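You operate a simulated robot arm through the tools that you are given. There is no shell and no other tool.

The job below is to be done with a simulated robot arm. You get a single attempt, and the scene is never put back.

Task
Move the box from the rail shelf to the belt, release the emergency stop, reset and run it through.
Fine: the box goes ahead of the guide first; stop the belt when the counter shows 1. Set down upright: box.
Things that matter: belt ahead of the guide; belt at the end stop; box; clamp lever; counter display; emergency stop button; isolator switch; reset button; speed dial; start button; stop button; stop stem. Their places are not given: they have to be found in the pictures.

The check looks at the end state, three seconds after you hand in, the way a careful person would. Anything else that was tipped, shoved, dropped, spilled or broken makes it a failure.

Robot
A 7-joint arm with a two-finger parallel gripper, fixed in place. Base frame: the origin is at the foot of the arm, x ahead of it, y to its left, z up. Readings come in mm, rad, newtons and seconds.
With the tool pointing down near the work surface it reaches from about 300 to 700 mm from the base axis. Its first joint turns from -1.152 to 1.152 rad. Payload 1.57 kg.
The tool frame sits at the grasp point between the pads (the TCP): z along the fingers, y along the line on which they close. The tips reach 30 mm beyond it. Largest opening 110 mm; finger width 24, thickness 12; the body of the gripper, 48 by 112 mm, starts 78 mm behind the TCP.
Orientation is that of the tool frame in the base frame, as a unit quaternion [w, x, y, z]. With the fingers straight down and closing along the base's y, the tool's x points along the base's -x, its y along +y and its z along -z.

Tools
- The arm moves only by the tool send_rows. Its argument "series" is a list of rows, each a list of 7 numbers: the gripper command, from -1 (shut) to 1 (fully open), values between in proportion, then the shift along the tool's x, y, z in units of 25 mm (1.0 is 25 mm), then the turn, a rotation vector about the tool's x, y, z in units of 8 degrees (1.0 is 8 degrees). In form: [[claw, tx, ty, tz, ax, ay, az], ...]. A call has 1 to 20 rows; each row shifts and turns the commanded pose from where the row before left it, along the tool's axes as they then stand. A call with a number of a shift or a turn outside -1 to 1 is refused whole. Rows are played at 5 a second. More than 50 mm and 0.15 rad between two rows, or a gripper value outside its range, and nothing of the call is played. A pose out of reach is approached as far as the arm can. The call stops where the force on the tool passes 40 N (or 10 N more than at its start, if that is more) or the arm is blocked; 0.2 s more then pass. Each finger travels about 108 mm/s and halts on what it meets, pressing with about 28 N; the grip force reading is that of the motor and also rises with nothing between the fingers. The clock runs only during rows and for 0.2 s after the last one: add rows that do not move to give the fingers time. It gives the time, the measured TCP pose, the force on the tool (base axes), the opening and the grip force at its end, in the units of the frame above (readings bear some noise), with the torque about the TCP (base axes, N m) and any sound that the robot's microphone picked up.
- Cameras (640 x 400 px; columns grow to the right, rows downward): "scene" is fixed at [165, -399.5, 1388.4]; the picture's right is [0.75, -0.66, 0.00], its down [-0.47, -0.54, -0.70] and it looks along [0.46, 0.52, -0.72] (base axes); focal length 243 px, centre (320, 200). "wrist" rides on the gripper at [70, 16, -141] in the tool frame; the picture's right is [-0.23, 0.97, 0.00], its down [-0.86, -0.20, -0.48] and it looks along [-0.47, -0.11, 0.88] (tool axes); focal length 222 px, centre (320, 200).
- get_image(camera): a new picture of that camera. The clock stands still meanwhile.
- point_at(camera, pixels): for up to 12 pixels [column, row] of the newest picture of that camera ("zoom" is the newest enlarged one), the place [x, y, z] in the base frame of the surface seen there, good to about 2 mm. The clock stands still meanwhile.
- zoom(camera, box): a new picture of the part [left, top, right, bottom] of that camera's present view, enlarged. The clock stands still meanwhile.
- job_done(): hands the job in; it is judged then, once.

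Open the gripper and draw the arm clear of the work before you hand the job in, unless the task says otherwise.

The tools are called after ">>>" by a JSON object that holds its "name" and its "arguments". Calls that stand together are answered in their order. send_rows: Moves the arm, as the interface text tells. Its arguments: {"type":"object","properties":{"series":{"type":"array","items":{"type":"array","items":{"type":"number"}}}},"required":["series"]} The other tools are called the same way: get_image (camera) takes a picture; point_at (camera, pixels) gives the place of the surface under pixels of a picture; zoom (camera, box) takes an enlarged picture of a part of a camera's view; job_done () hands the job in.

At the start:

```text
clock: 0.0
ee_pos: [408.6, -19.0, 1167.3]
tcp_rot: [-0.001, 0.0, 1.0, 0.001]
ft_force: [0.2, 0.4, -0.3]
ft_torque: [0.02, 0.0, 0.0]
gripper_width: 110.0
finger_force: 0.0
```

scene: 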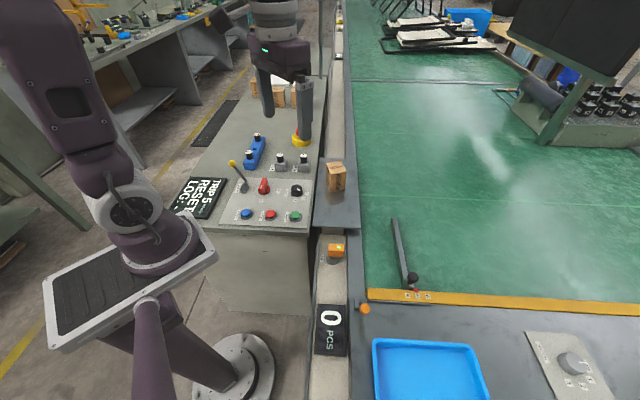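
wrist: 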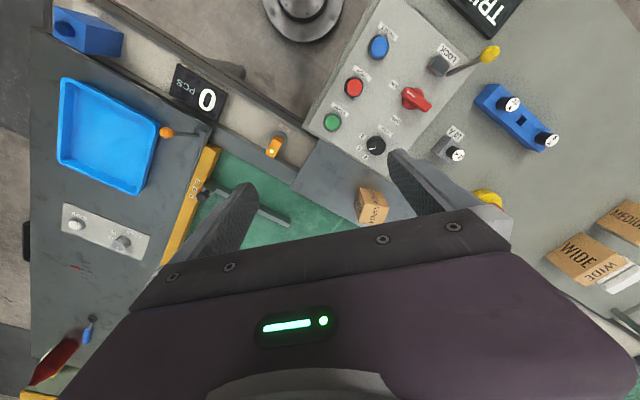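

The scene shows a control panel around (270,200), a box at (336,176), the belt (green) on the right and a counter at (330,330). I zoom in on these regions to identify the details.

>>> {"name": "zoom", "arguments": {"camera": "scene", "box": [170, 120, 370, 245]}}

>>> {"name": "zoom", "arguments": {"camera": "scene", "box": [300, 200, 640, 400]}}

>>> {"name": "zoom", "arguments": {"camera": "wrist", "box": [300, 0, 560, 220]}}

>>> {"name": "zoom", "arguments": {"camera": "scene", "box": [330, 0, 640, 200]}}

```text
3.20 times, centred on (270, 182) of scene
```

zoom: 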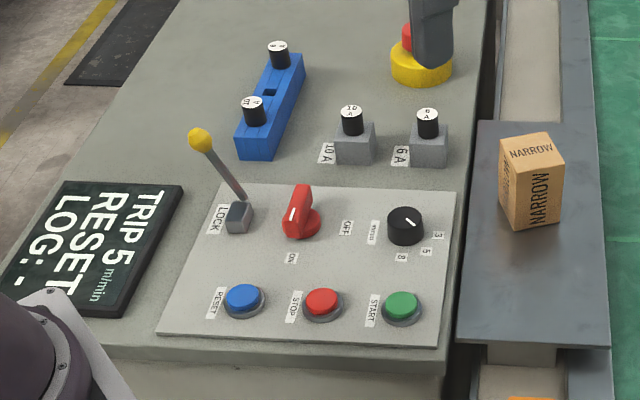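

```text
1.88 times, centred on (470, 300) of scene
```

zoom: 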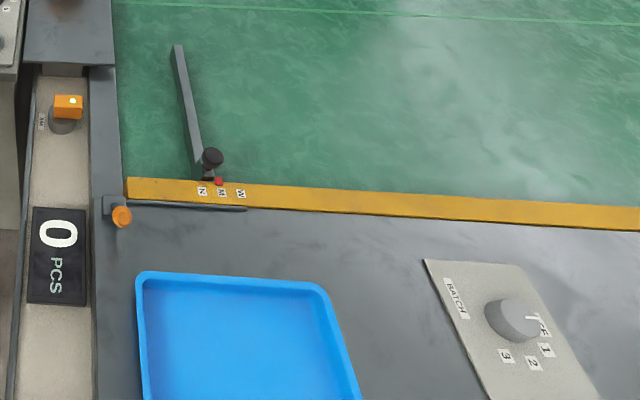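

```text
1.82 times, centred on (430, 110) of wrist
```

zoom: 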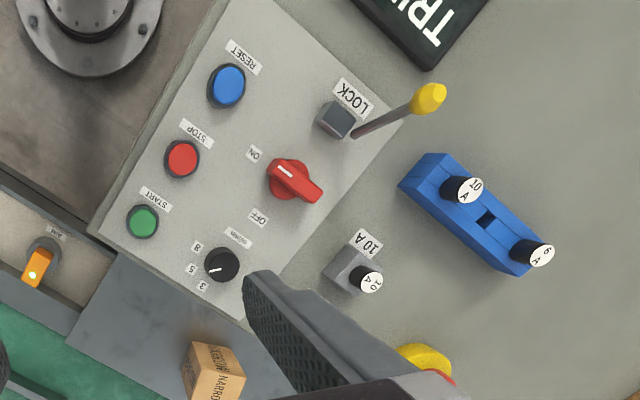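

```text
2.00 times, centred on (485, 100) of scene
```

zoom: 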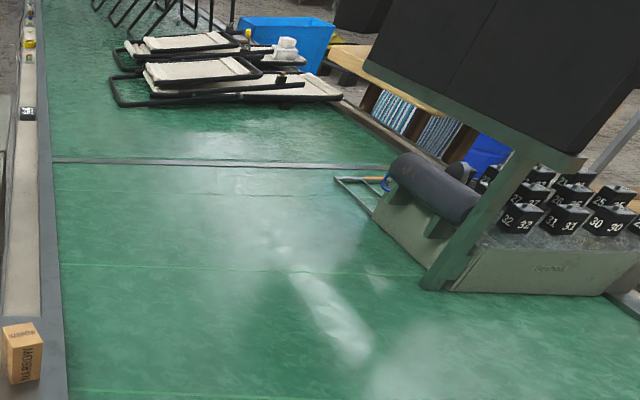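

Now I measure the places of the key elements in the scene picture: panel buttons, knobs, box, guide, stop stem, counter and belt.

>>> {"name": "point_at", "arguments": {"camera": "scene", "pixels": [[246, 213], [270, 214], [295, 215], [264, 186], [296, 190], [232, 162], [244, 187], [335, 165], [337, 180], [300, 141], [330, 330], [365, 309]]}}

>>> {"name": "point_at", "arguments": {"camera": "scene", "pixels": [[394, 222], [404, 290], [413, 278], [416, 290], [380, 260], [440, 260], [380, 200], [340, 215], [360, 220], [336, 248], [372, 295], [600, 304]]}}

>>> {"name": "point_at", "arguments": {"camera": "scene", "pixels": [[408, 295], [418, 296], [428, 297], [430, 310], [430, 360], [573, 362], [450, 160], [200, 200], [328, 188], [345, 188], [300, 160], [360, 270]]}}

```text
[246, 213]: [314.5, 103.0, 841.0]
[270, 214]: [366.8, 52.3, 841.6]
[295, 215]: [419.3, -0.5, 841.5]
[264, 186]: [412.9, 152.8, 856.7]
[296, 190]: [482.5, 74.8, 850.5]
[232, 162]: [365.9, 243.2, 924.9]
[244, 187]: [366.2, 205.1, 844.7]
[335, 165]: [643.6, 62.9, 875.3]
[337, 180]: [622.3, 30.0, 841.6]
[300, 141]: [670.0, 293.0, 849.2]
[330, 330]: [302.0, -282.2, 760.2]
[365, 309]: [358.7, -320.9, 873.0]
```

```text
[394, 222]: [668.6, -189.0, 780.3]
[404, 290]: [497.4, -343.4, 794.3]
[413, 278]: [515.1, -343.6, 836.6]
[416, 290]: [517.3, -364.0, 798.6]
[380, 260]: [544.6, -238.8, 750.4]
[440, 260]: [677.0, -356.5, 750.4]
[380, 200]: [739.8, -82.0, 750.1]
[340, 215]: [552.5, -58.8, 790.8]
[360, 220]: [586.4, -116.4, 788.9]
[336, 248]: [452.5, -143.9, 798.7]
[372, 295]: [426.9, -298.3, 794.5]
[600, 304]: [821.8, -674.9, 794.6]
```

```text
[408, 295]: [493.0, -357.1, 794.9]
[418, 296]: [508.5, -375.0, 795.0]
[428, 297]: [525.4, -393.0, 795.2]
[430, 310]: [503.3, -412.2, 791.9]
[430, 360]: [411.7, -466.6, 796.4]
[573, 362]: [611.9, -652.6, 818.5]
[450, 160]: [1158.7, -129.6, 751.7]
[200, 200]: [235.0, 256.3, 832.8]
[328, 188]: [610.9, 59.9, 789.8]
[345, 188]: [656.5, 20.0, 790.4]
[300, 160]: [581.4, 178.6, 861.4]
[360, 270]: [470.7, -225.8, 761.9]
```

The finger hides the emergency stop at (300,141) in the scene picture. I move the arm over toward the guide side to uncover it and look at the guide from above with the wrist camera.

>>> {"name": "send_rows", "arguments": {"series": [[1, 0, -1, 0.5, 0, 0, 0], [1, 0, -1, 0.5, 0, 0, 0], [1, 0, -1, 0.5, 0, 0, 0], [1, 0, -1, 0.5, 0, 0, 0], [1, 0, -1, 0.5, 0, 0, 0], [1, 0, -1, 0.5, 0, 0, 0], [1, 0, -1, 0.5, 0, 0, 0], [1, 0, -1, 0.5, 0, 0, 0], [1, 0, -1, 0.5, 0, 0, 0], [1, 0, -1, 0.5, 0, 0, 0], [1, 0, -1, 0.5, 0, 0, 0], [1, 0, -1, 0.5, 0, 0, 0], [1, 0, 0, 0, 0, 0, 0]]}}

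>>> {"name": "get_image", "arguments": {"camera": "wrist"}}

>>> {"name": "get_image", "arguments": {"camera": "scene"}}

>>> {"name": "zoom", "arguments": {"camera": "scene", "box": [240, 70, 360, 145]}}

```text
clock: 2.8
ee_pos: [408.6, -320.8, 1018.8]
tcp_rot: [0.0, 0.0, 1.0, 0.0]
ft_force: [0.0, -1.2, -0.3]
ft_torque: [0.02, 0.04, 0.01]
gripper_width: 110.0
finger_force: 0.0
```

```text
taken
```

wrist: 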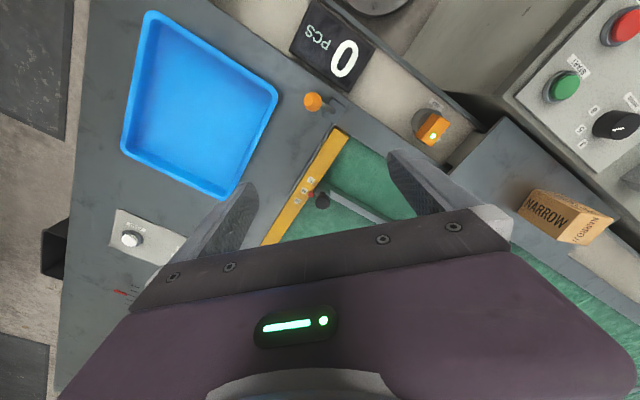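

```text
taken
```

scene: 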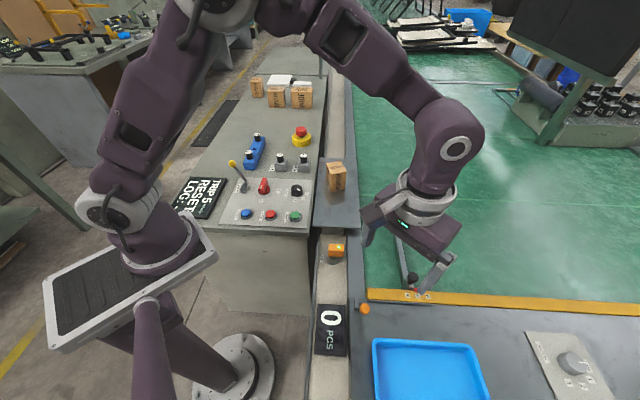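

```text
5.33 times, centred on (300, 108) of scene
```

zoom: 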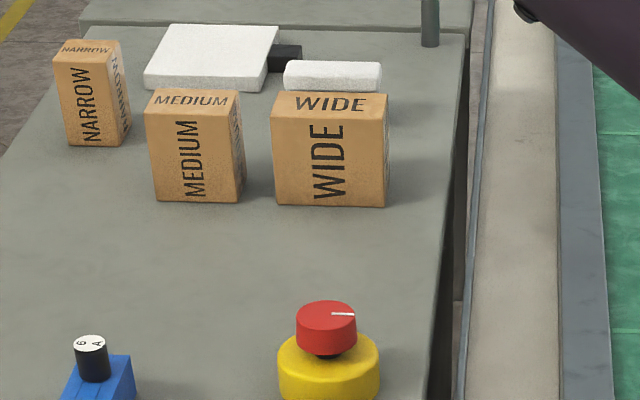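

The emergency stop is now visible with a white mark on the red mushroom at (303,131). I zoom the wrist view on the guide foot, at (315,190), and the orange knob, at (312,101).

>>> {"name": "zoom", "arguments": {"camera": "wrist", "box": [250, 80, 450, 240]}}

>>> {"name": "zoom", "arguments": {"camera": "wrist", "box": [280, 160, 360, 220]}}

>>> {"name": "zoom", "arguments": {"camera": "wrist", "box": [480, 0, 640, 240]}}

>>> {"name": "zoom", "arguments": {"camera": "wrist", "box": [90, 190, 250, 310]}}

>>> {"name": "zoom", "arguments": {"camera": "scene", "box": [280, 115, 330, 150]}}

```text
2.50 times, centred on (350, 160) of wrist
```

zoom: 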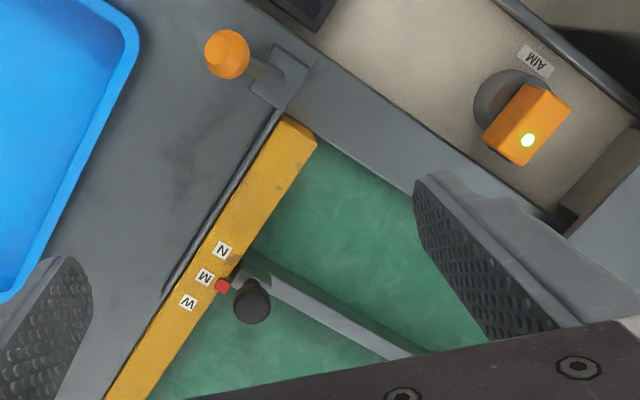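

```text
6.67 times, centred on (320, 190) of wrist
```

zoom: 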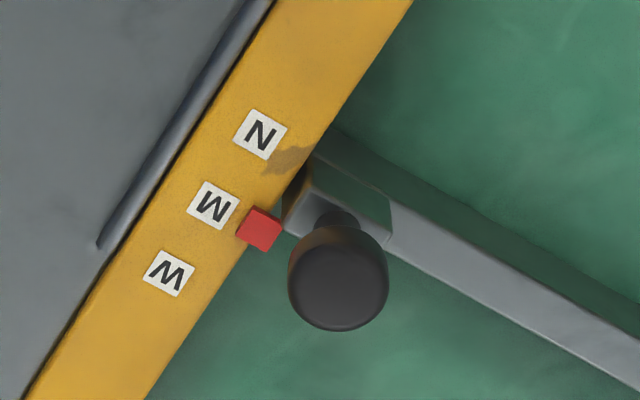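

```text
1.67 times, centred on (560, 120) of wrist
```

zoom: 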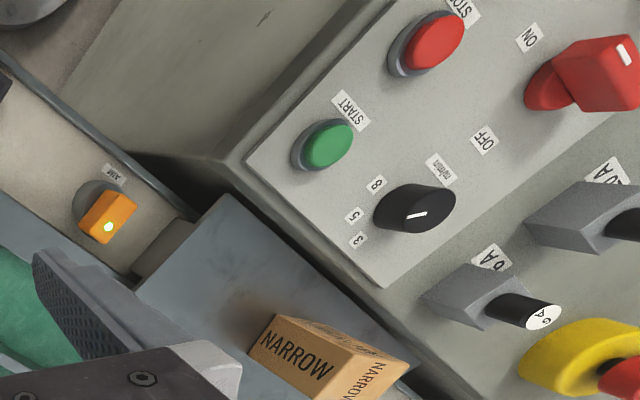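

```text
3.33 times, centred on (170, 250) of wrist
```

zoom: 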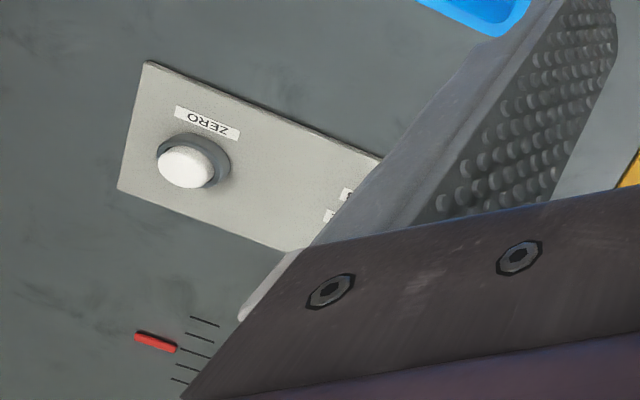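

```text
11.43 times, centred on (305, 132) of scene
```

zoom: 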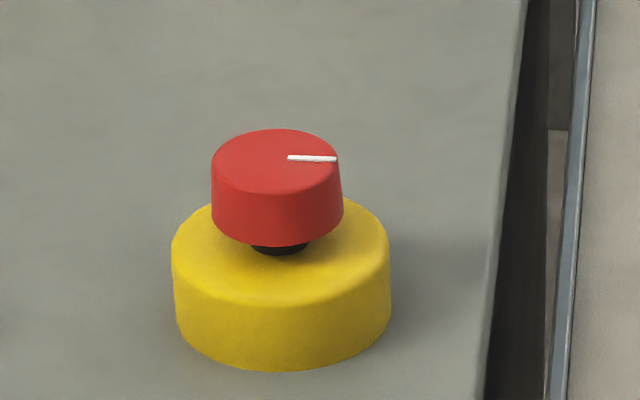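

The guide pointer stands at M while the box reads NARROW; I look closer at the stop stem (365,309), guide, dial and isolator in the scene view with strong zooms.

>>> {"name": "zoom", "arguments": {"camera": "scene", "box": [345, 285, 445, 335]}}

>>> {"name": "zoom", "arguments": {"camera": "scene", "box": [220, 150, 320, 230]}}

>>> {"name": "zoom", "arguments": {"camera": "scene", "box": [310, 150, 370, 270]}}

>>> {"name": "zoom", "arguments": {"camera": "scene", "box": [170, 165, 240, 225]}}

>>> {"name": "zoom", "arguments": {"camera": "wrist", "box": [290, 80, 350, 120]}}

>>> {"name": "zoom", "arguments": {"camera": "scene", "box": [520, 320, 640, 400]}}

```text
6.40 times, centred on (395, 310) of scene
```

zoom: 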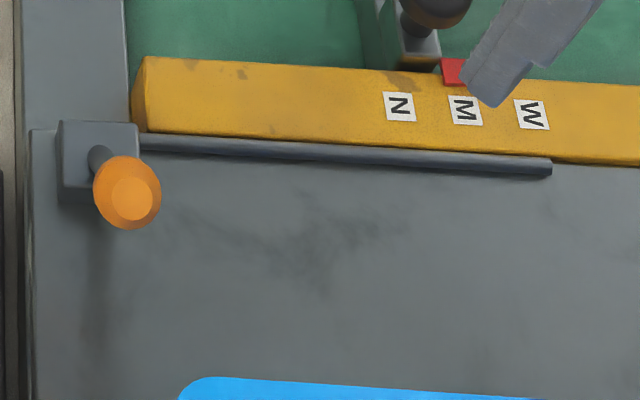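

```text
5.00 times, centred on (270, 190) of scene
```

zoom: 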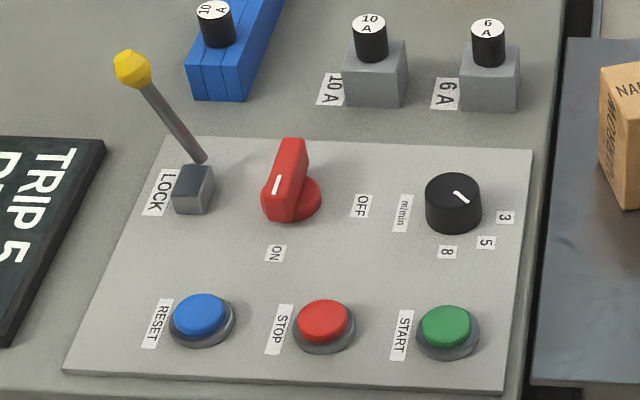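

```text
3.33 times, centred on (340, 210) of scene
```

zoom: 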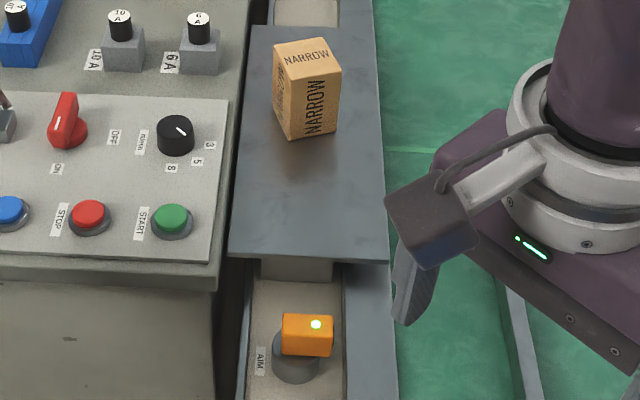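

```text
6.67 times, centred on (205, 195) of scene
```

zoom: 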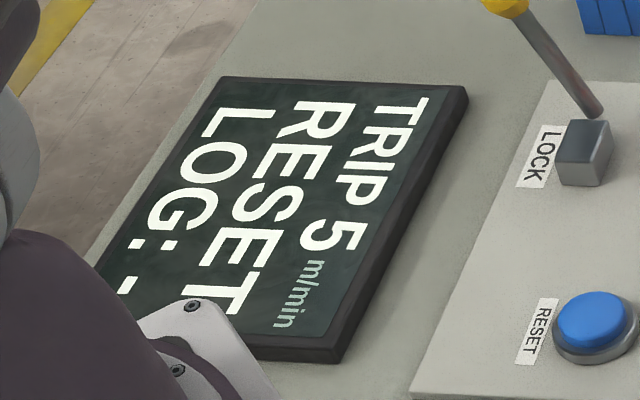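

```text
10.00 times, centred on (320, 100) of wrist
```

zoom: 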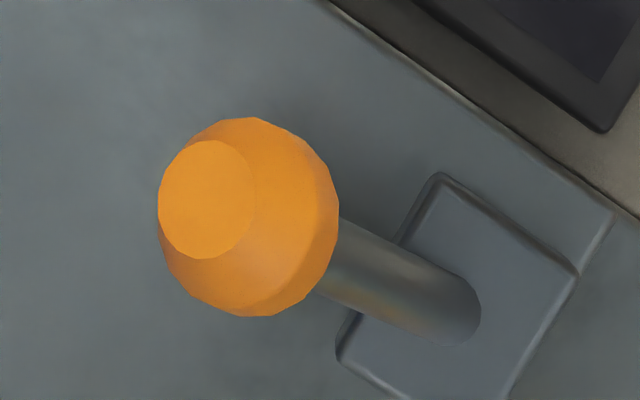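

```text
5.00 times, centred on (580, 360) of scene
```

zoom: 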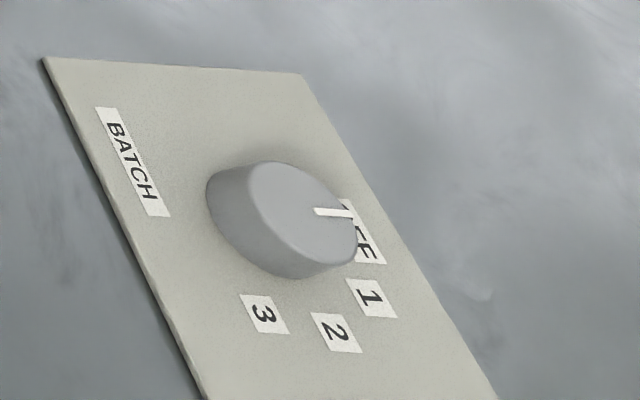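

I measure the box corners and the guide geometry more exactly from zoomed views.

>>> {"name": "zoom", "arguments": {"camera": "scene", "box": [316, 155, 356, 195]}}

>>> {"name": "point_at", "arguments": {"camera": "scene", "pixels": [[350, 120], [353, 200], [366, 280], [313, 215], [359, 228], [319, 226], [355, 150], [352, 175], [370, 292], [500, 296], [500, 303], [370, 300]]}}

```text
10.00 times, centred on (336, 175) of scene
```

zoom: 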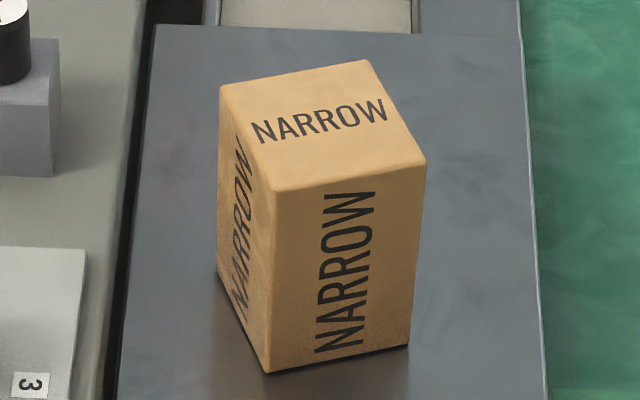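

```text
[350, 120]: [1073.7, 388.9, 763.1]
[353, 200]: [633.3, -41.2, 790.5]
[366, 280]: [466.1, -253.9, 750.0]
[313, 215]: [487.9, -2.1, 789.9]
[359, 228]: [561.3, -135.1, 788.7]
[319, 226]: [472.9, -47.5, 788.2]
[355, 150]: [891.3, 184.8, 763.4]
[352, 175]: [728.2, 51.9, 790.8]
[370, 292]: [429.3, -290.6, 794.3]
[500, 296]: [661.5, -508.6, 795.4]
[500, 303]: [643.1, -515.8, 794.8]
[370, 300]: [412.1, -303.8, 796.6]
```

Now the box corners in that zoom: top corners near (222,88), (365,62), (423,163), (275,190) and base corners near (268,370), (408,344).

>>> {"name": "point_at", "arguments": {"camera": "zoom", "pixels": [[225, 90], [364, 64], [420, 163], [276, 187], [269, 368], [405, 343], [222, 270], [320, 125], [480, 200], [155, 30], [523, 40], [340, 280]]}}

>>> {"name": "zoom", "arguments": {"camera": "scene", "box": [360, 210, 440, 310]}}

```text
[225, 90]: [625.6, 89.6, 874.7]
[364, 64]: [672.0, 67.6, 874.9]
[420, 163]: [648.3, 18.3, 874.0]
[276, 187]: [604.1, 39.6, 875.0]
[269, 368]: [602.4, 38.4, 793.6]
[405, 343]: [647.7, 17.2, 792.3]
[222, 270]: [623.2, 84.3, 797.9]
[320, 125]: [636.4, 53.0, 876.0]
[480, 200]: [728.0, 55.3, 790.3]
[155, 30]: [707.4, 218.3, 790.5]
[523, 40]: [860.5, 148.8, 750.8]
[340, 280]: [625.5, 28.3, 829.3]
```

```text
4.00 times, centred on (400, 260) of scene
```

zoom: 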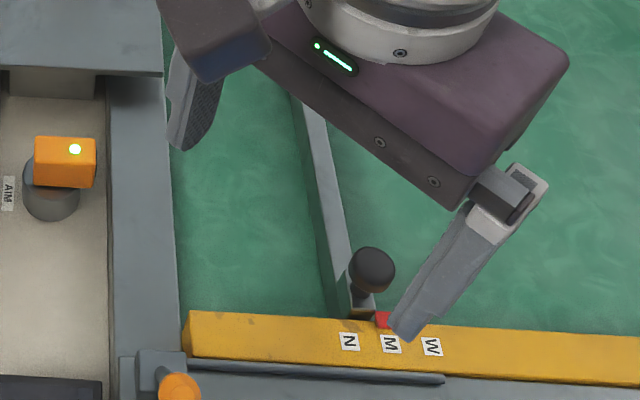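

The box is about 52 x 56 x 85 mm, centred near (637,54). Now I measure the emergency stop button in a zoom.

>>> {"name": "zoom", "arguments": {"camera": "scene", "box": [285, 115, 325, 150]}}

>>> {"name": "point_at", "arguments": {"camera": "zoom", "pixels": [[278, 145], [300, 156], [330, 157], [278, 180], [235, 150], [320, 150], [270, 220], [280, 280], [200, 230], [270, 132], [440, 200], [278, 245]]}}

```text
11.43 times, centred on (305, 132) of scene
```

zoom: 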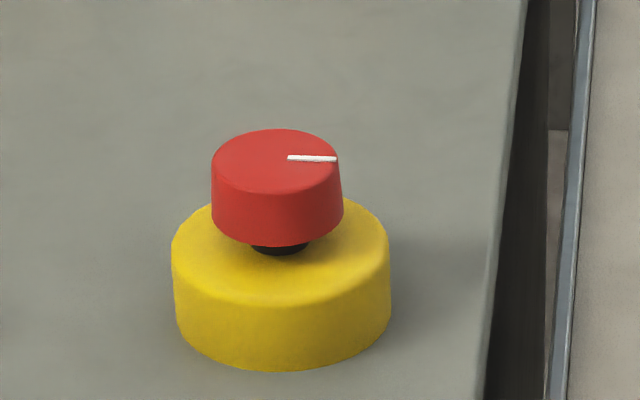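

```text
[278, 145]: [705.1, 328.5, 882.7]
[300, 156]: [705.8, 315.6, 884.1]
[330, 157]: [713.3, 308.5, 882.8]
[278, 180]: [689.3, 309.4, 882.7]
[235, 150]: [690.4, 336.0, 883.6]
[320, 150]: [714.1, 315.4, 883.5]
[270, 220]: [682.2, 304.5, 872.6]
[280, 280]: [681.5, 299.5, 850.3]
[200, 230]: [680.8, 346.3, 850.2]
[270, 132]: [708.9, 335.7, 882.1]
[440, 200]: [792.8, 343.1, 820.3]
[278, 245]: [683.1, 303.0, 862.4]
```

The e-stop cap (about 42 mm across) is at about (697,320), top z 883, with table z 820. First the box: I move above it at z≈1019 and turn the tool so the fingers close along the box's longer edge (yaw about 65°).

>>> {"name": "send_rows", "arguments": {"series": [[1, -0.61, 1, 0, 0, 0, 0], [1, -0.61, 1, 0, 0, 0, 0], [1, -0.61, 1, 0, 0, 0, 0], [1, -0.61, 1, 0, 0, 0, 0], [1, -0.61, 1, 0, 0, 0, 0], [1, -0.61, 1, 0, 0, 0, 0], [1, -0.61, 1, 0, 0, 0, 0], [1, -0.61, 1, 0, 0, 0, 0], [1, -0.61, 1, 0, 0, 0, 0], [1, -0.61, 1, 0, 0, 0, 0], [1, -0.61, 1, 0, 0, 0, 0], [1, -0.61, 1, 0, 0, 0, 0], [1, -0.61, 1, 0, 0, 0, 0], [1, -0.61, 1, 0, 0, 0, 0], [1, -0.61, 1, 0, 0, 0, 0], [1, 0, 0, 0, 0, 0, 0.79], [1, 0, 0, 0, 0, 0, 0.79], [1, 0, 0, 0, 0, 0, 0.79], [1, 0, 0, 0, 0, 0, 0.78], [1, 0, 0, 0, 0, 0, 0]]}}

>>> {"name": "get_image", "arguments": {"camera": "scene"}}

>>> {"name": "get_image", "arguments": {"camera": "wrist"}}

>>> {"name": "zoom", "arguments": {"camera": "scene", "box": [360, 210, 440, 310]}}

```text
clock: 7.0
ee_pos: [637.0, 56.6, 1017.6]
tcp_rot: [0.0, 0.219, 0.976, 0.0]
ft_force: [0.5, 0.1, 1.2]
ft_torque: [0.02, 0.02, 0.01]
gripper_width: 109.9
finger_force: 0.0
```

```text
taken
```

scene: 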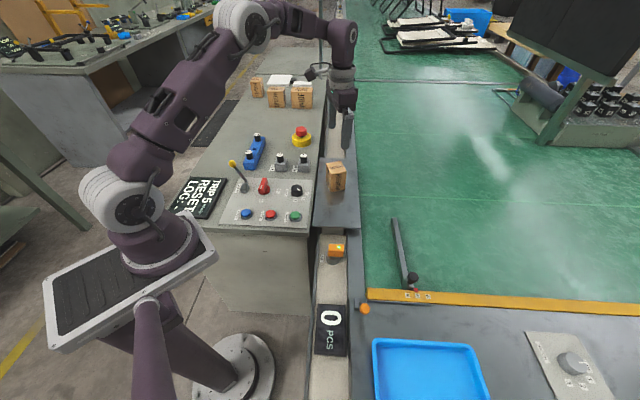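

```text
taken
```

wrist: 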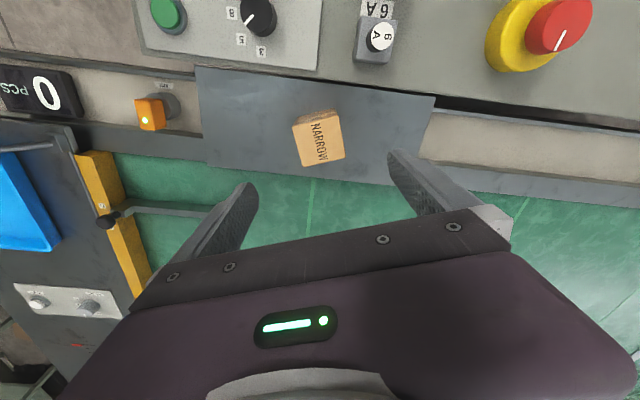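

```text
4.00 times, centred on (400, 260) of scene
```

zoom: 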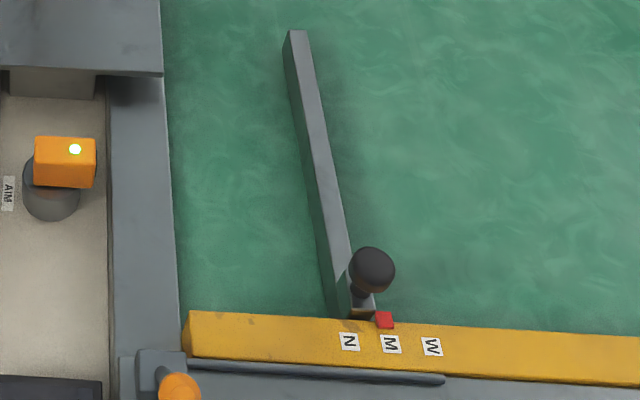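

The tool is above the box with yaw matched. Before descending, I measure guide, belt edge and box from the fresh zooms.

>>> {"name": "point_at", "arguments": {"camera": "zoom", "pixels": [[288, 60], [296, 40], [322, 180], [335, 250], [330, 310], [345, 300], [168, 100], [176, 250], [140, 250], [115, 200], [371, 270], [384, 320]]}}

>>> {"name": "point_at", "arguments": {"camera": "wrist", "pixels": [[297, 118], [333, 112], [343, 154], [305, 163], [318, 137], [558, 40], [250, 190], [205, 208], [130, 212], [150, 115]]}}

>>> {"name": "zoom", "arguments": {"camera": "wrist", "box": [60, 80, 260, 280]}}

```text
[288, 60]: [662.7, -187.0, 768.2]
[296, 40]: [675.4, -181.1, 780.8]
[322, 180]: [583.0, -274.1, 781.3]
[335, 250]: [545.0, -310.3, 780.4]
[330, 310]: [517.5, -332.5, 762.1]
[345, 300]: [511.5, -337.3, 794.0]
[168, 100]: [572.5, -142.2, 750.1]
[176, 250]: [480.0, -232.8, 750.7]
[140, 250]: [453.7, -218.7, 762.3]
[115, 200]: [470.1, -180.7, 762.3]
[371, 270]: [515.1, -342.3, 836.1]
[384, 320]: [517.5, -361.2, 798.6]
```

```text
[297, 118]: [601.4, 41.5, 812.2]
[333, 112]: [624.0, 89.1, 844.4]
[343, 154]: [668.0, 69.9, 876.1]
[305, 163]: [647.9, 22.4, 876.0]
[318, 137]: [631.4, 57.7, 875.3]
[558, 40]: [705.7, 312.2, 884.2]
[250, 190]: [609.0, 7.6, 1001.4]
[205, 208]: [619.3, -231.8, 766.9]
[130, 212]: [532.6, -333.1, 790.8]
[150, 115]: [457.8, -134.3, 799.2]
```

```text
2.00 times, centred on (160, 180) of wrist
```

zoom: 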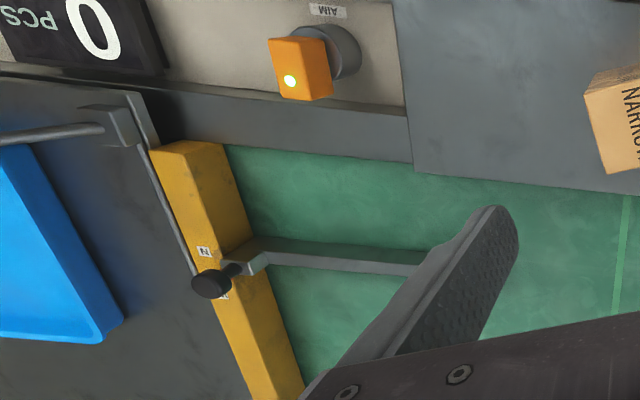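

The belt runs along the 45° direction: belt edge at v≈504, guide face v≈601, guide tip at u≈350. I correct 2 mm and descend to TCP z≈836 around the box.

>>> {"name": "send_rows", "arguments": {"series": [[1, -0.066, -0.09, 1, 0, 0, 0], [1, 0, 0, 1, 0, 0, 0], [1, 0, 0, 1, 0, 0, 0], [1, 0, 0, 1, 0, 0, 0], [1, 0, 0, 1, 0, 0, 0], [1, 0, 0, 1, 0, 0, 0], [1, 0, 0, 0.7, 0, 0, 0], [1, 0, 0, 0.56, 0, 0, 0], [1, 0, 0, 0, 0, 0, 0]]}}

>>> {"name": "zoom", "arguments": {"camera": "scene", "box": [300, 130, 380, 210]}}

>>> {"name": "get_image", "arguments": {"camera": "wrist"}}

```text
clock: 9.0
ee_pos: [636.3, 51.9, 835.4]
tcp_rot: [0.0, 0.218, 0.976, 0.001]
ft_force: [-0.5, -0.7, -0.3]
ft_torque: [0.0, -0.02, 0.02]
gripper_width: 110.0
finger_force: 0.1
```

```text
5.00 times, centred on (340, 170) of scene
```

zoom: 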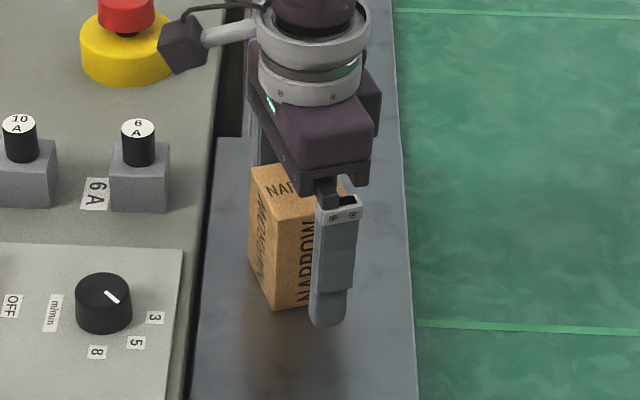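

```text
taken
```

wrist: 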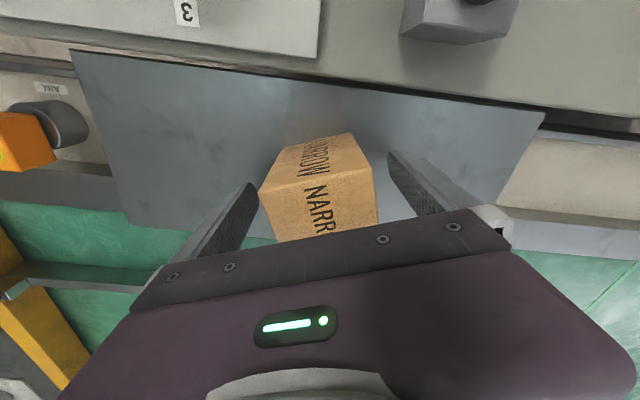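

The fingers straddle the box with even gaps. I close the gripper and lift it by 25 mm to check the hold.

>>> {"name": "send_rows", "arguments": {"series": [[-1, 0, 0, 0, 0, 0, 0], [-1, 0, 0, 0, 0, 0, 0], [-1, 0, 0, 0, 0, 0, 0], [-1, 0, 0, 0, 0, 0, 0], [-1, 0, 0, -0.3, 0, 0, 0], [-1, 0, 0, -0.7, 0, 0, 0], [-1, 0, 0, 0, 0, 0, 0]]}}

>>> {"name": "get_image", "arguments": {"camera": "wrist"}}

>>> {"name": "zoom", "arguments": {"camera": "scene", "box": [300, 130, 380, 210]}}

```text
clock: 10.6
ee_pos: [635.2, 52.4, 861.4]
tcp_rot: [0.0, 0.218, 0.976, 0.0]
ft_force: [-0.1, -0.2, -2.2]
ft_torque: [-0.02, 0.02, 0.02]
gripper_width: 59.9
finger_force: 27.5
```

```text
taken
```

wrist: 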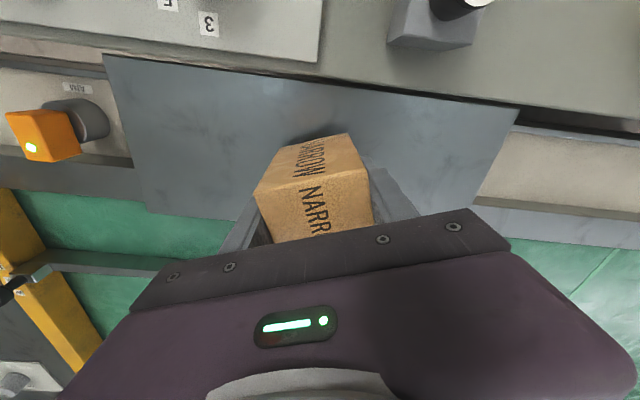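

```text
5.00 times, centred on (340, 170) of scene
```

zoom: 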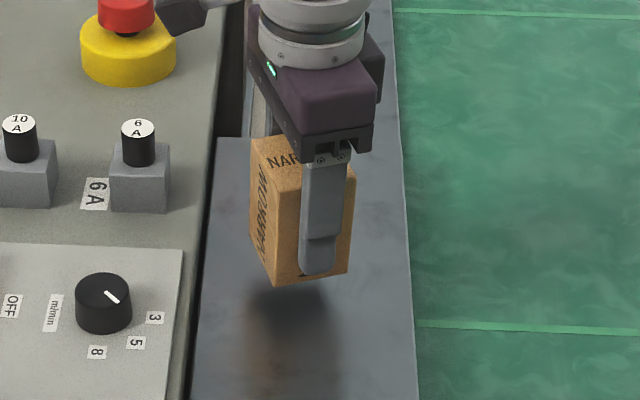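

The box is held (opening 59.9 mm) and hangs upright. I raise, turn 19.5° clockwise to align with the belt, and carry it over the belt at about (680,-100), u≈410, ahead of the guide tip.

>>> {"name": "send_rows", "arguments": {"series": [[-1, 0, 0, -0.6, 0, 0, 0], [-1, 0, 0, -0.6, 0, 0, 0], [-1, 0, 0, 0, 0, 0, 0.61], [-1, 0, 0, 0, 0, 0, 0.61], [-1, 0, 0, 0, 0, 0, 0.61], [-1, 0, 0, 0, 0, 0, 0.61], [-1, -0.5, -0.28, 0, 0, 0, 0], [-1, -0.8, -0.44, 0, 0, 0, 0], [-1, -0.8, -0.44, 0, 0, 0, 0], [-1, -0.8, -0.44, 0, 0, 0, 0], [-1, -0.8, -0.44, 0, 0, 0, 0], [-1, -0.8, -0.44, 0, 0, 0, 0], [-1, -0.7, -0.38, 0, 0, 0, 0], [-1, -0.38, -0.21, 0, 0, 0, 0], [-1, 0, 0, 0, 0, 0, 0]]}}

>>> {"name": "get_image", "arguments": {"camera": "scene"}}

>>> {"name": "get_image", "arguments": {"camera": "wrist"}}

```text
clock: 13.8
ee_pos: [682.6, -99.8, 891.0]
tcp_rot: [0.0, 0.38, 0.925, 0.0]
ft_force: [-0.6, -0.2, -1.4]
ft_torque: [-0.01, 0.01, -0.02]
gripper_width: 59.6
finger_force: 28.7
```

```text
taken
```

scene: 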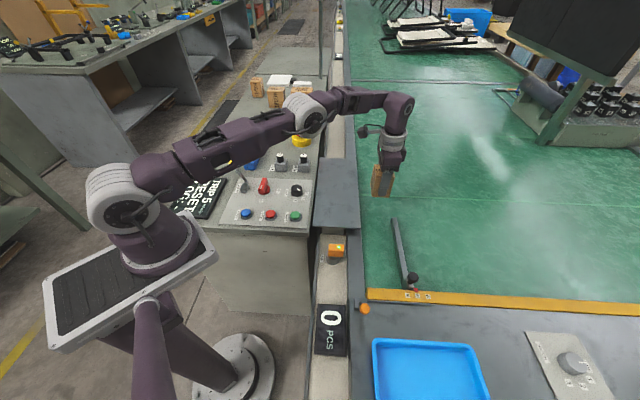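

```text
taken
```

wrist: 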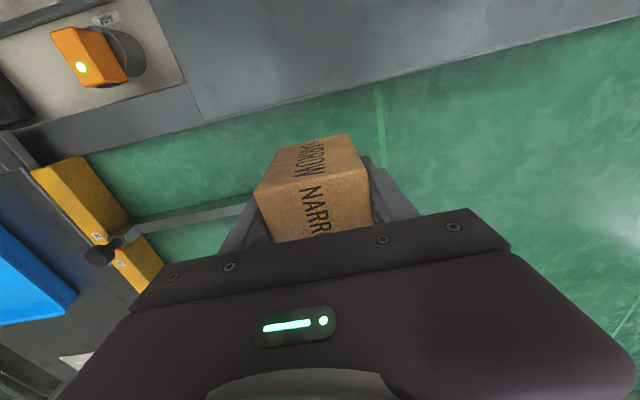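

The box hangs over the belt ahead of the guide. I check how high the forearm is above the panel before lowering.

>>> {"name": "point_at", "arguments": {"camera": "scene", "pixels": [[305, 115], [240, 130], [200, 155], [160, 175], [350, 100], [225, 160], [384, 180]]}}

>>> {"name": "zoom", "arguments": {"camera": "scene", "box": [360, 140, 440, 230]}}

```text
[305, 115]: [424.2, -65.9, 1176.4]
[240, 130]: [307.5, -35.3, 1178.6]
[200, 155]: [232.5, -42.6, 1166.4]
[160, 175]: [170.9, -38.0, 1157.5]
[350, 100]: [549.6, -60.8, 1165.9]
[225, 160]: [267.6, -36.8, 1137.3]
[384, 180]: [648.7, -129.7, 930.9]
```

```text
4.44 times, centred on (400, 185) of scene
```

zoom: 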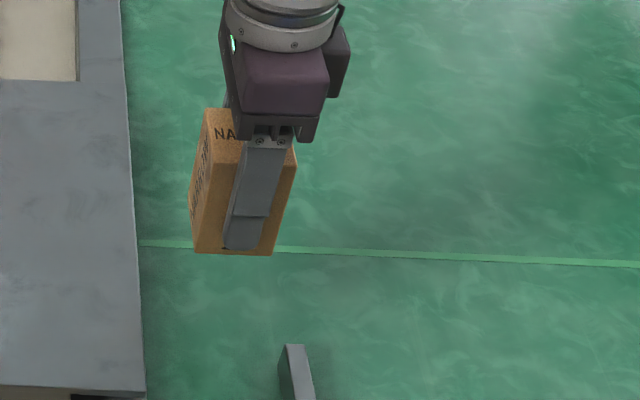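

The forearm is far above (z≈1170), so I lower the box 93 mm, ending with small steps to just above the belt.

>>> {"name": "send_rows", "arguments": {"series": [[-1, 0, 0, 0.6, 0, 0, 0], [-1, 0, 0, 0.9, 0, 0, 0], [-1, 0, 0, 0.9, 0, 0, 0], [-1, 0, 0, 0.7, 0, 0, 0], [-1, 0, 0, 0.4, 0, 0, 0], [-1, 0, 0, 0.2, 0, 0, 0], [-1, 0, 0, 0, 0, 0, 0]]}}

>>> {"name": "zoom", "arguments": {"camera": "scene", "box": [360, 160, 440, 250]}}

```text
clock: 15.4
ee_pos: [683.0, -100.2, 799.1]
tcp_rot: [0.0, 0.381, 0.924, 0.001]
ft_force: [0.3, -0.2, -1.4]
ft_torque: [0.0, -0.02, 0.0]
gripper_width: 60.0
finger_force: 28.0
```

```text
4.44 times, centred on (400, 205) of scene
```

zoom: 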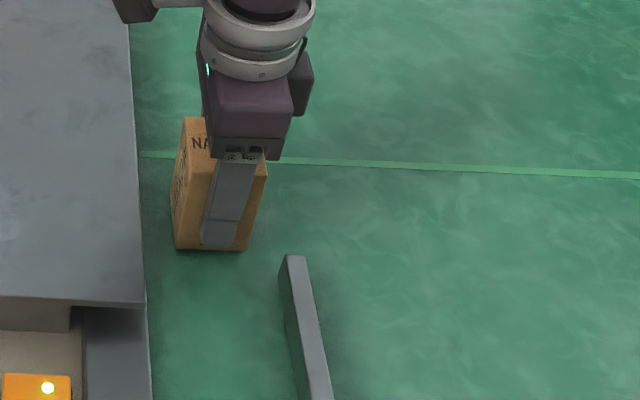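

The box is about 3 mm above the belt and clear of the guide tip. I lower in 1 mm steps to feel the contact.

>>> {"name": "send_rows", "arguments": {"series": [[-1, 0, 0, 0.04, 0, 0, 0], [-1, 0, 0, 0.04, 0, 0, 0], [-1, 0, 0, 0.04, 0, 0, 0], [-1, 0, 0, 0, 0, 0, 0]]}}

```text
clock: 16.4
ee_pos: [681.9, -100.1, 795.7]
tcp_rot: [0.001, 0.38, 0.925, 0.0]
ft_force: [-0.7, -0.4, -0.8]
ft_torque: [0.0, 0.01, 0.01]
gripper_width: 59.8
finger_force: 28.4
```

No clear contact force yet (−0.8 N); one more millimetre or two.

>>> {"name": "send_rows", "arguments": {"series": [[-1, 0, 0, 0.04, 0, 0, 0], [-1, 0, 0, 0, 0, 0, 0]]}}

>>> {"name": "zoom", "arguments": {"camera": "scene", "box": [375, 180, 405, 220]}}

```text
clock: 17.0
ee_pos: [681.6, -99.7, 795.6]
tcp_rot: [0.0, 0.38, 0.925, 0.0]
ft_force: [-0.9, 0.1, 5.9]
ft_torque: [-0.06, 0.23, -0.05]
gripper_width: 59.8
finger_force: 28.1
```

```text
10.00 times, centred on (390, 200) of scene
```

zoom: 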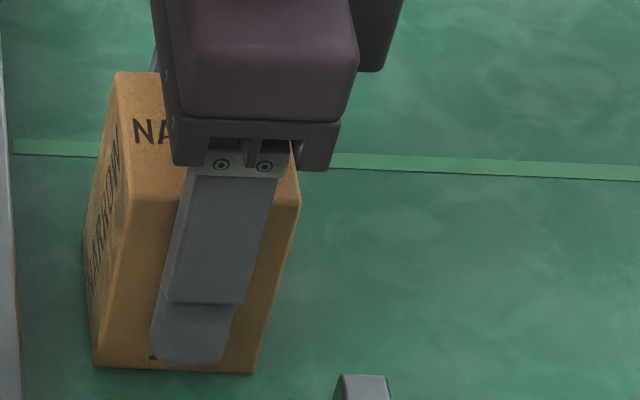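

Contact is felt (5.9 N upward). I open the fingers part way and rise straight up.

>>> {"name": "send_rows", "arguments": {"series": [[0.5, 0, 0, 0, 0, 0, 0], [0.5, 0, 0, 0, 0, 0, 0], [0.5, 0, 0, 0, 0, 0, 0], [0.5, 0, 0, -0.5, 0, 0, 0], [0.5, 0, 0, -1, 0, 0, 0], [0.5, 0, 0, -1, 0, 0, 0], [0.5, 0, 0, -1, 0, 0, 0], [0.5, 0, 0, -1, 0, 0, 0], [0.5, 0, 0, -1, 0, 0, 0], [0.5, 0, 0, -1, 0, 0, 0], [0.5, 0, 0, -1, 0, 0, 0], [0.5, 0, 0, 0, 0, 0, 0]]}}

>>> {"name": "get_image", "arguments": {"camera": "scene"}}

>>> {"name": "zoom", "arguments": {"camera": "scene", "box": [360, 160, 440, 250]}}

```text
clock: 19.6
ee_pos: [682.6, -99.7, 980.3]
tcp_rot: [0.001, 0.38, 0.925, 0.0]
ft_force: [0.3, 0.3, -0.1]
ft_torque: [-0.05, -0.04, 0.01]
gripper_width: 82.4
finger_force: 0.1
```

```text
taken
```

scene: 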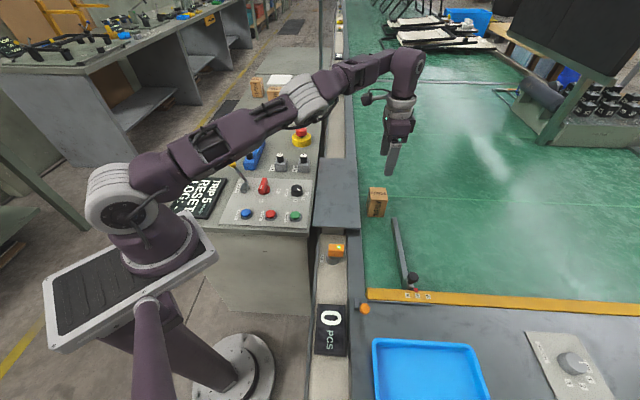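

```text
4.44 times, centred on (400, 205) of scene
```

zoom: 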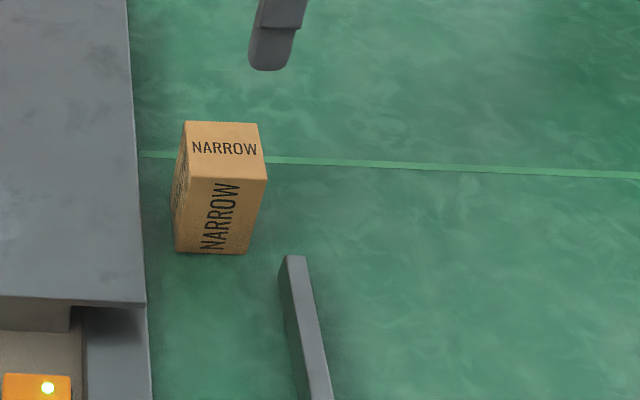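

The box stands upright on the belt at (377,200), ahead of the guide. Next the emergency stop: it is 767 mm out, so I turn the tool 90° counter‑clockwise and tilt it 30° outward for reach.

>>> {"name": "send_rows", "arguments": {"series": [[1, 0, 0, -0.5, 0, 0, -0.9375], [1, 0, 0, -0.5, 0, 0, -0.9375], [1, 0, 0, 0, 0, 0, -0.9375], [1, 0, 0, 0, 0, 0, -0.9375], [1, 0, 0, 0, 0, 0, -0.9375], [1, 0, 0, 0, 0, 0, -0.9375], [1, 0, 0, 0, 0, 0, -0.9375], [1, 0, 0, 0, 0, 0, -0.9375], [1, 0, 0, 0, 0, 0, -0.9375], [1, 0, 0, 0, 0, 0, -0.9375], [1, 0, 0, 0, 0, 0, -0.9375], [1, 0, 0, 0, 0, 0, -0.9375], [1, 0, 0, 0, 0, -0.9375, 0], [1, 0, 0, 0, 0, -0.9375, 0], [1, 0, 0, 0, 0, -0.9375, 0], [1, 0, 0, 0, 0, -0.9375, 0], [1, 0, 0, 0, 0, 0, 0]]}}

>>> {"name": "get_image", "arguments": {"camera": "scene"}}

```text
clock: 23.2
ee_pos: [677.4, -100.3, 1007.9]
tcp_rot: [0.24, -0.372, 0.891, 0.1]
ft_force: [0.2, 0.7, -0.7]
ft_torque: [-0.01, -0.03, 0.0]
gripper_width: 110.1
finger_force: 0.0
out of reach, approached as far as the arm can: row 6
```

```text
taken
```

scene: 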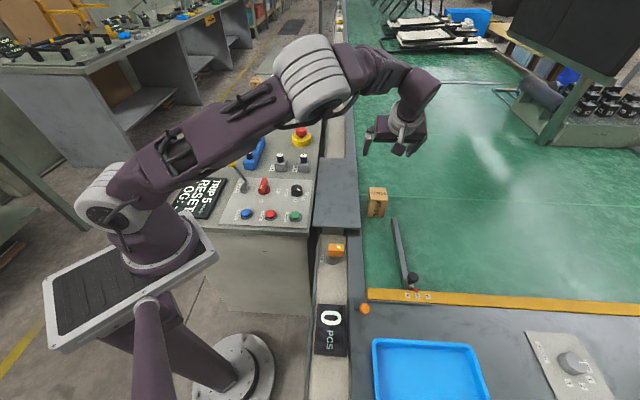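

Orientation is as intended. Now I translate to the pre-approach point 80 mm back from the emergency stop along the tool axis.

>>> {"name": "send_rows", "arguments": {"series": [[1, -0.674, 0.943, 0.592, 0, 0, 0], [1, -0.674, 0.943, 0.592, 0, 0, 0], [1, -0.674, 0.943, 0.592, 0, 0, 0], [1, -0.674, 0.943, 0.592, 0, 0, 0], [1, -0.674, 0.943, 0.592, 0, 0, 0], [1, -0.674, 0.943, 0.592, 0, 0, 0], [1, -0.674, 0.943, 0.592, 0, 0, 0], [1, -0.674, 0.943, 0.592, 0, 0, 0], [1, -0.674, 0.943, 0.592, 0, 0, 0], [1, -0.674, 0.943, 0.592, 0, 0, 0], [1, -0.674, 0.943, 0.592, 0, 0, 0], [1, -0.674, 0.943, 0.592, 0, 0, 0], [1, 0, 0, 0, 0, 0, 0]]}}

>>> {"name": "get_image", "arguments": {"camera": "scene"}}

>>> {"name": "get_image", "arguments": {"camera": "wrist"}}

```text
clock: 26.0
ee_pos: [661.7, 288.7, 954.0]
tcp_rot: [0.239, -0.372, 0.891, 0.1]
ft_force: [-0.1, 0.0, -0.6]
ft_torque: [-0.02, -0.01, 0.0]
gripper_width: 110.0
finger_force: 0.0
```

```text
taken
```

scene: 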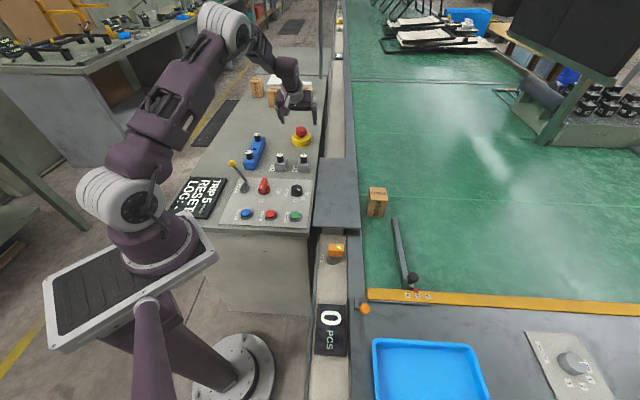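

```text
taken
```

wrist: 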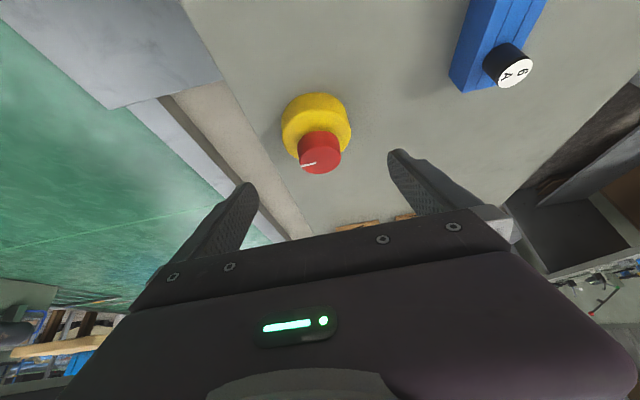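

The cap is seen at (320,155) between the fingers. I measure it and the boxes behind it from this view.

>>> {"name": "zoom", "arguments": {"camera": "wrist", "box": [260, 80, 420, 240]}}

>>> {"name": "point_at", "arguments": {"camera": "wrist", "pixels": [[320, 160], [302, 160], [338, 158], [320, 172], [320, 149], [320, 138], [355, 226], [403, 217], [290, 130], [345, 125]]}}

```text
2.50 times, centred on (340, 160) of wrist
```

zoom: 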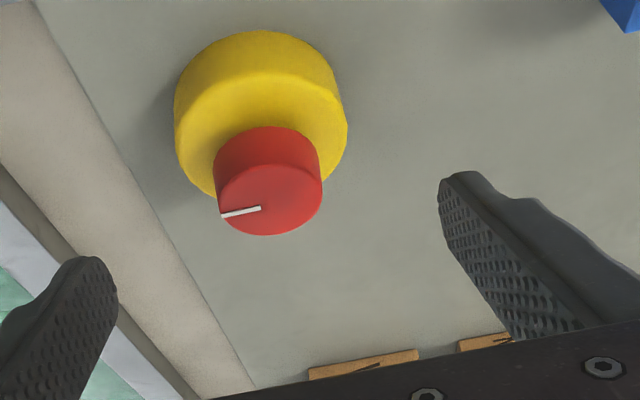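

```text
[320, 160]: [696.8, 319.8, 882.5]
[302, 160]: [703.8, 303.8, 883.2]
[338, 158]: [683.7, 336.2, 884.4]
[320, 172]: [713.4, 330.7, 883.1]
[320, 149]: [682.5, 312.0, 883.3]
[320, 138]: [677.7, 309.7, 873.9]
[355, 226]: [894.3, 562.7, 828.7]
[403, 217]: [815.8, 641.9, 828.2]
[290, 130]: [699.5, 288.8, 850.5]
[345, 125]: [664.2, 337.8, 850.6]
```

Cap centre is (697,320), top z 883. I advance 79 mm along the tool axis so the pads straddle the cap.

>>> {"name": "send_rows", "arguments": {"series": [[1, -0.02, -0.1, 0.9, 0, 0, 0], [1, 0, 0, 0.9, 0, 0, 0], [1, 0, 0, 0.7, 0, 0, 0], [1, 0, 0, 0.4, 0, 0, 0], [1, 0, 0, 0.22, 0, 0, 0], [1, 0, 0, 0, 0, 0, 0]]}}

>>> {"name": "zoom", "arguments": {"camera": "scene", "box": [270, 100, 340, 160]}}

>>> {"name": "get_image", "arguments": {"camera": "wrist"}}

```text
clock: 27.4
ee_pos: [692.1, 312.8, 887.8]
tcp_rot: [0.239, -0.372, 0.891, 0.1]
ft_force: [-0.9, 0.1, 0.8]
ft_torque: [0.01, -0.01, 0.0]
gripper_width: 110.2
finger_force: 0.1
```

```text
6.67 times, centred on (305, 130) of scene
```

zoom: 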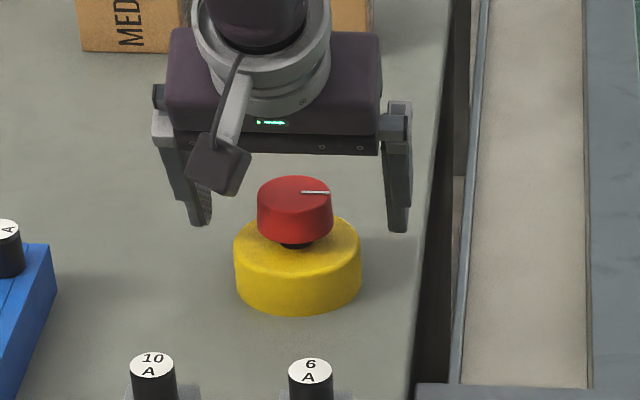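

```text
taken
```

wrist: 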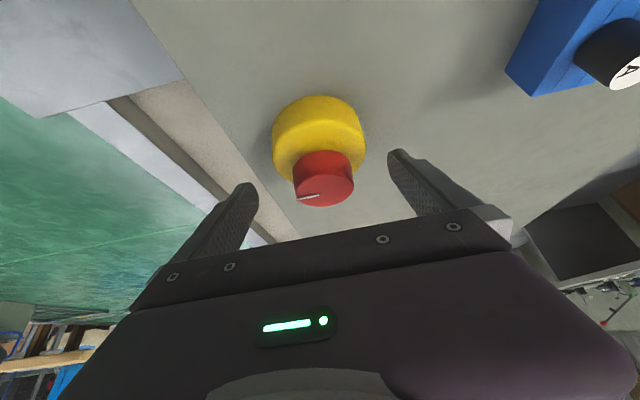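

The pads straddle the cap. I nudge 2 mm sideways to centre and close the gripper on it.

>>> {"name": "send_rows", "arguments": {"series": [[1, 0, 0.07, 0, 0, 0, 0], [0, 0, 0, 0, 0, 0, 0], [-1, 0, 0, 0, 0, 0, 0], [-1, 0, 0, 0, 0, 0, 0], [-1, 0, 0, 0, 0, 0, 0]]}}

>>> {"name": "zoom", "arguments": {"camera": "scene", "box": [270, 100, 340, 160]}}

>>> {"name": "get_image", "arguments": {"camera": "wrist"}}

```text
clock: 28.6
ee_pos: [689.5, 314.8, 887.4]
tcp_rot: [0.239, -0.372, 0.892, 0.1]
ft_force: [-3.2, 3.2, -0.5]
ft_torque: [0.11, 0.08, 0.04]
gripper_width: 46.4
finger_force: 45.1
```

```text
6.67 times, centred on (305, 130) of scene
```

zoom: 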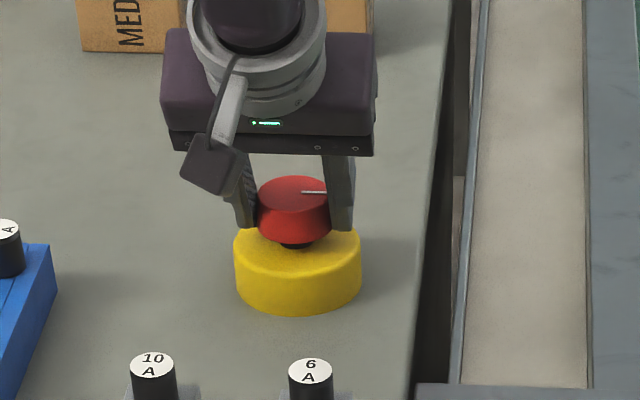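

```text
taken
```

wrist: 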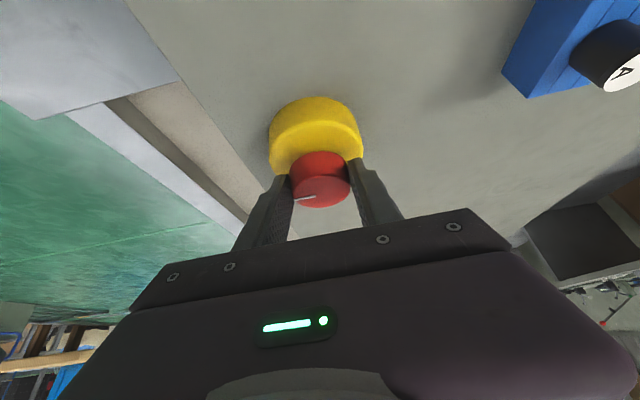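

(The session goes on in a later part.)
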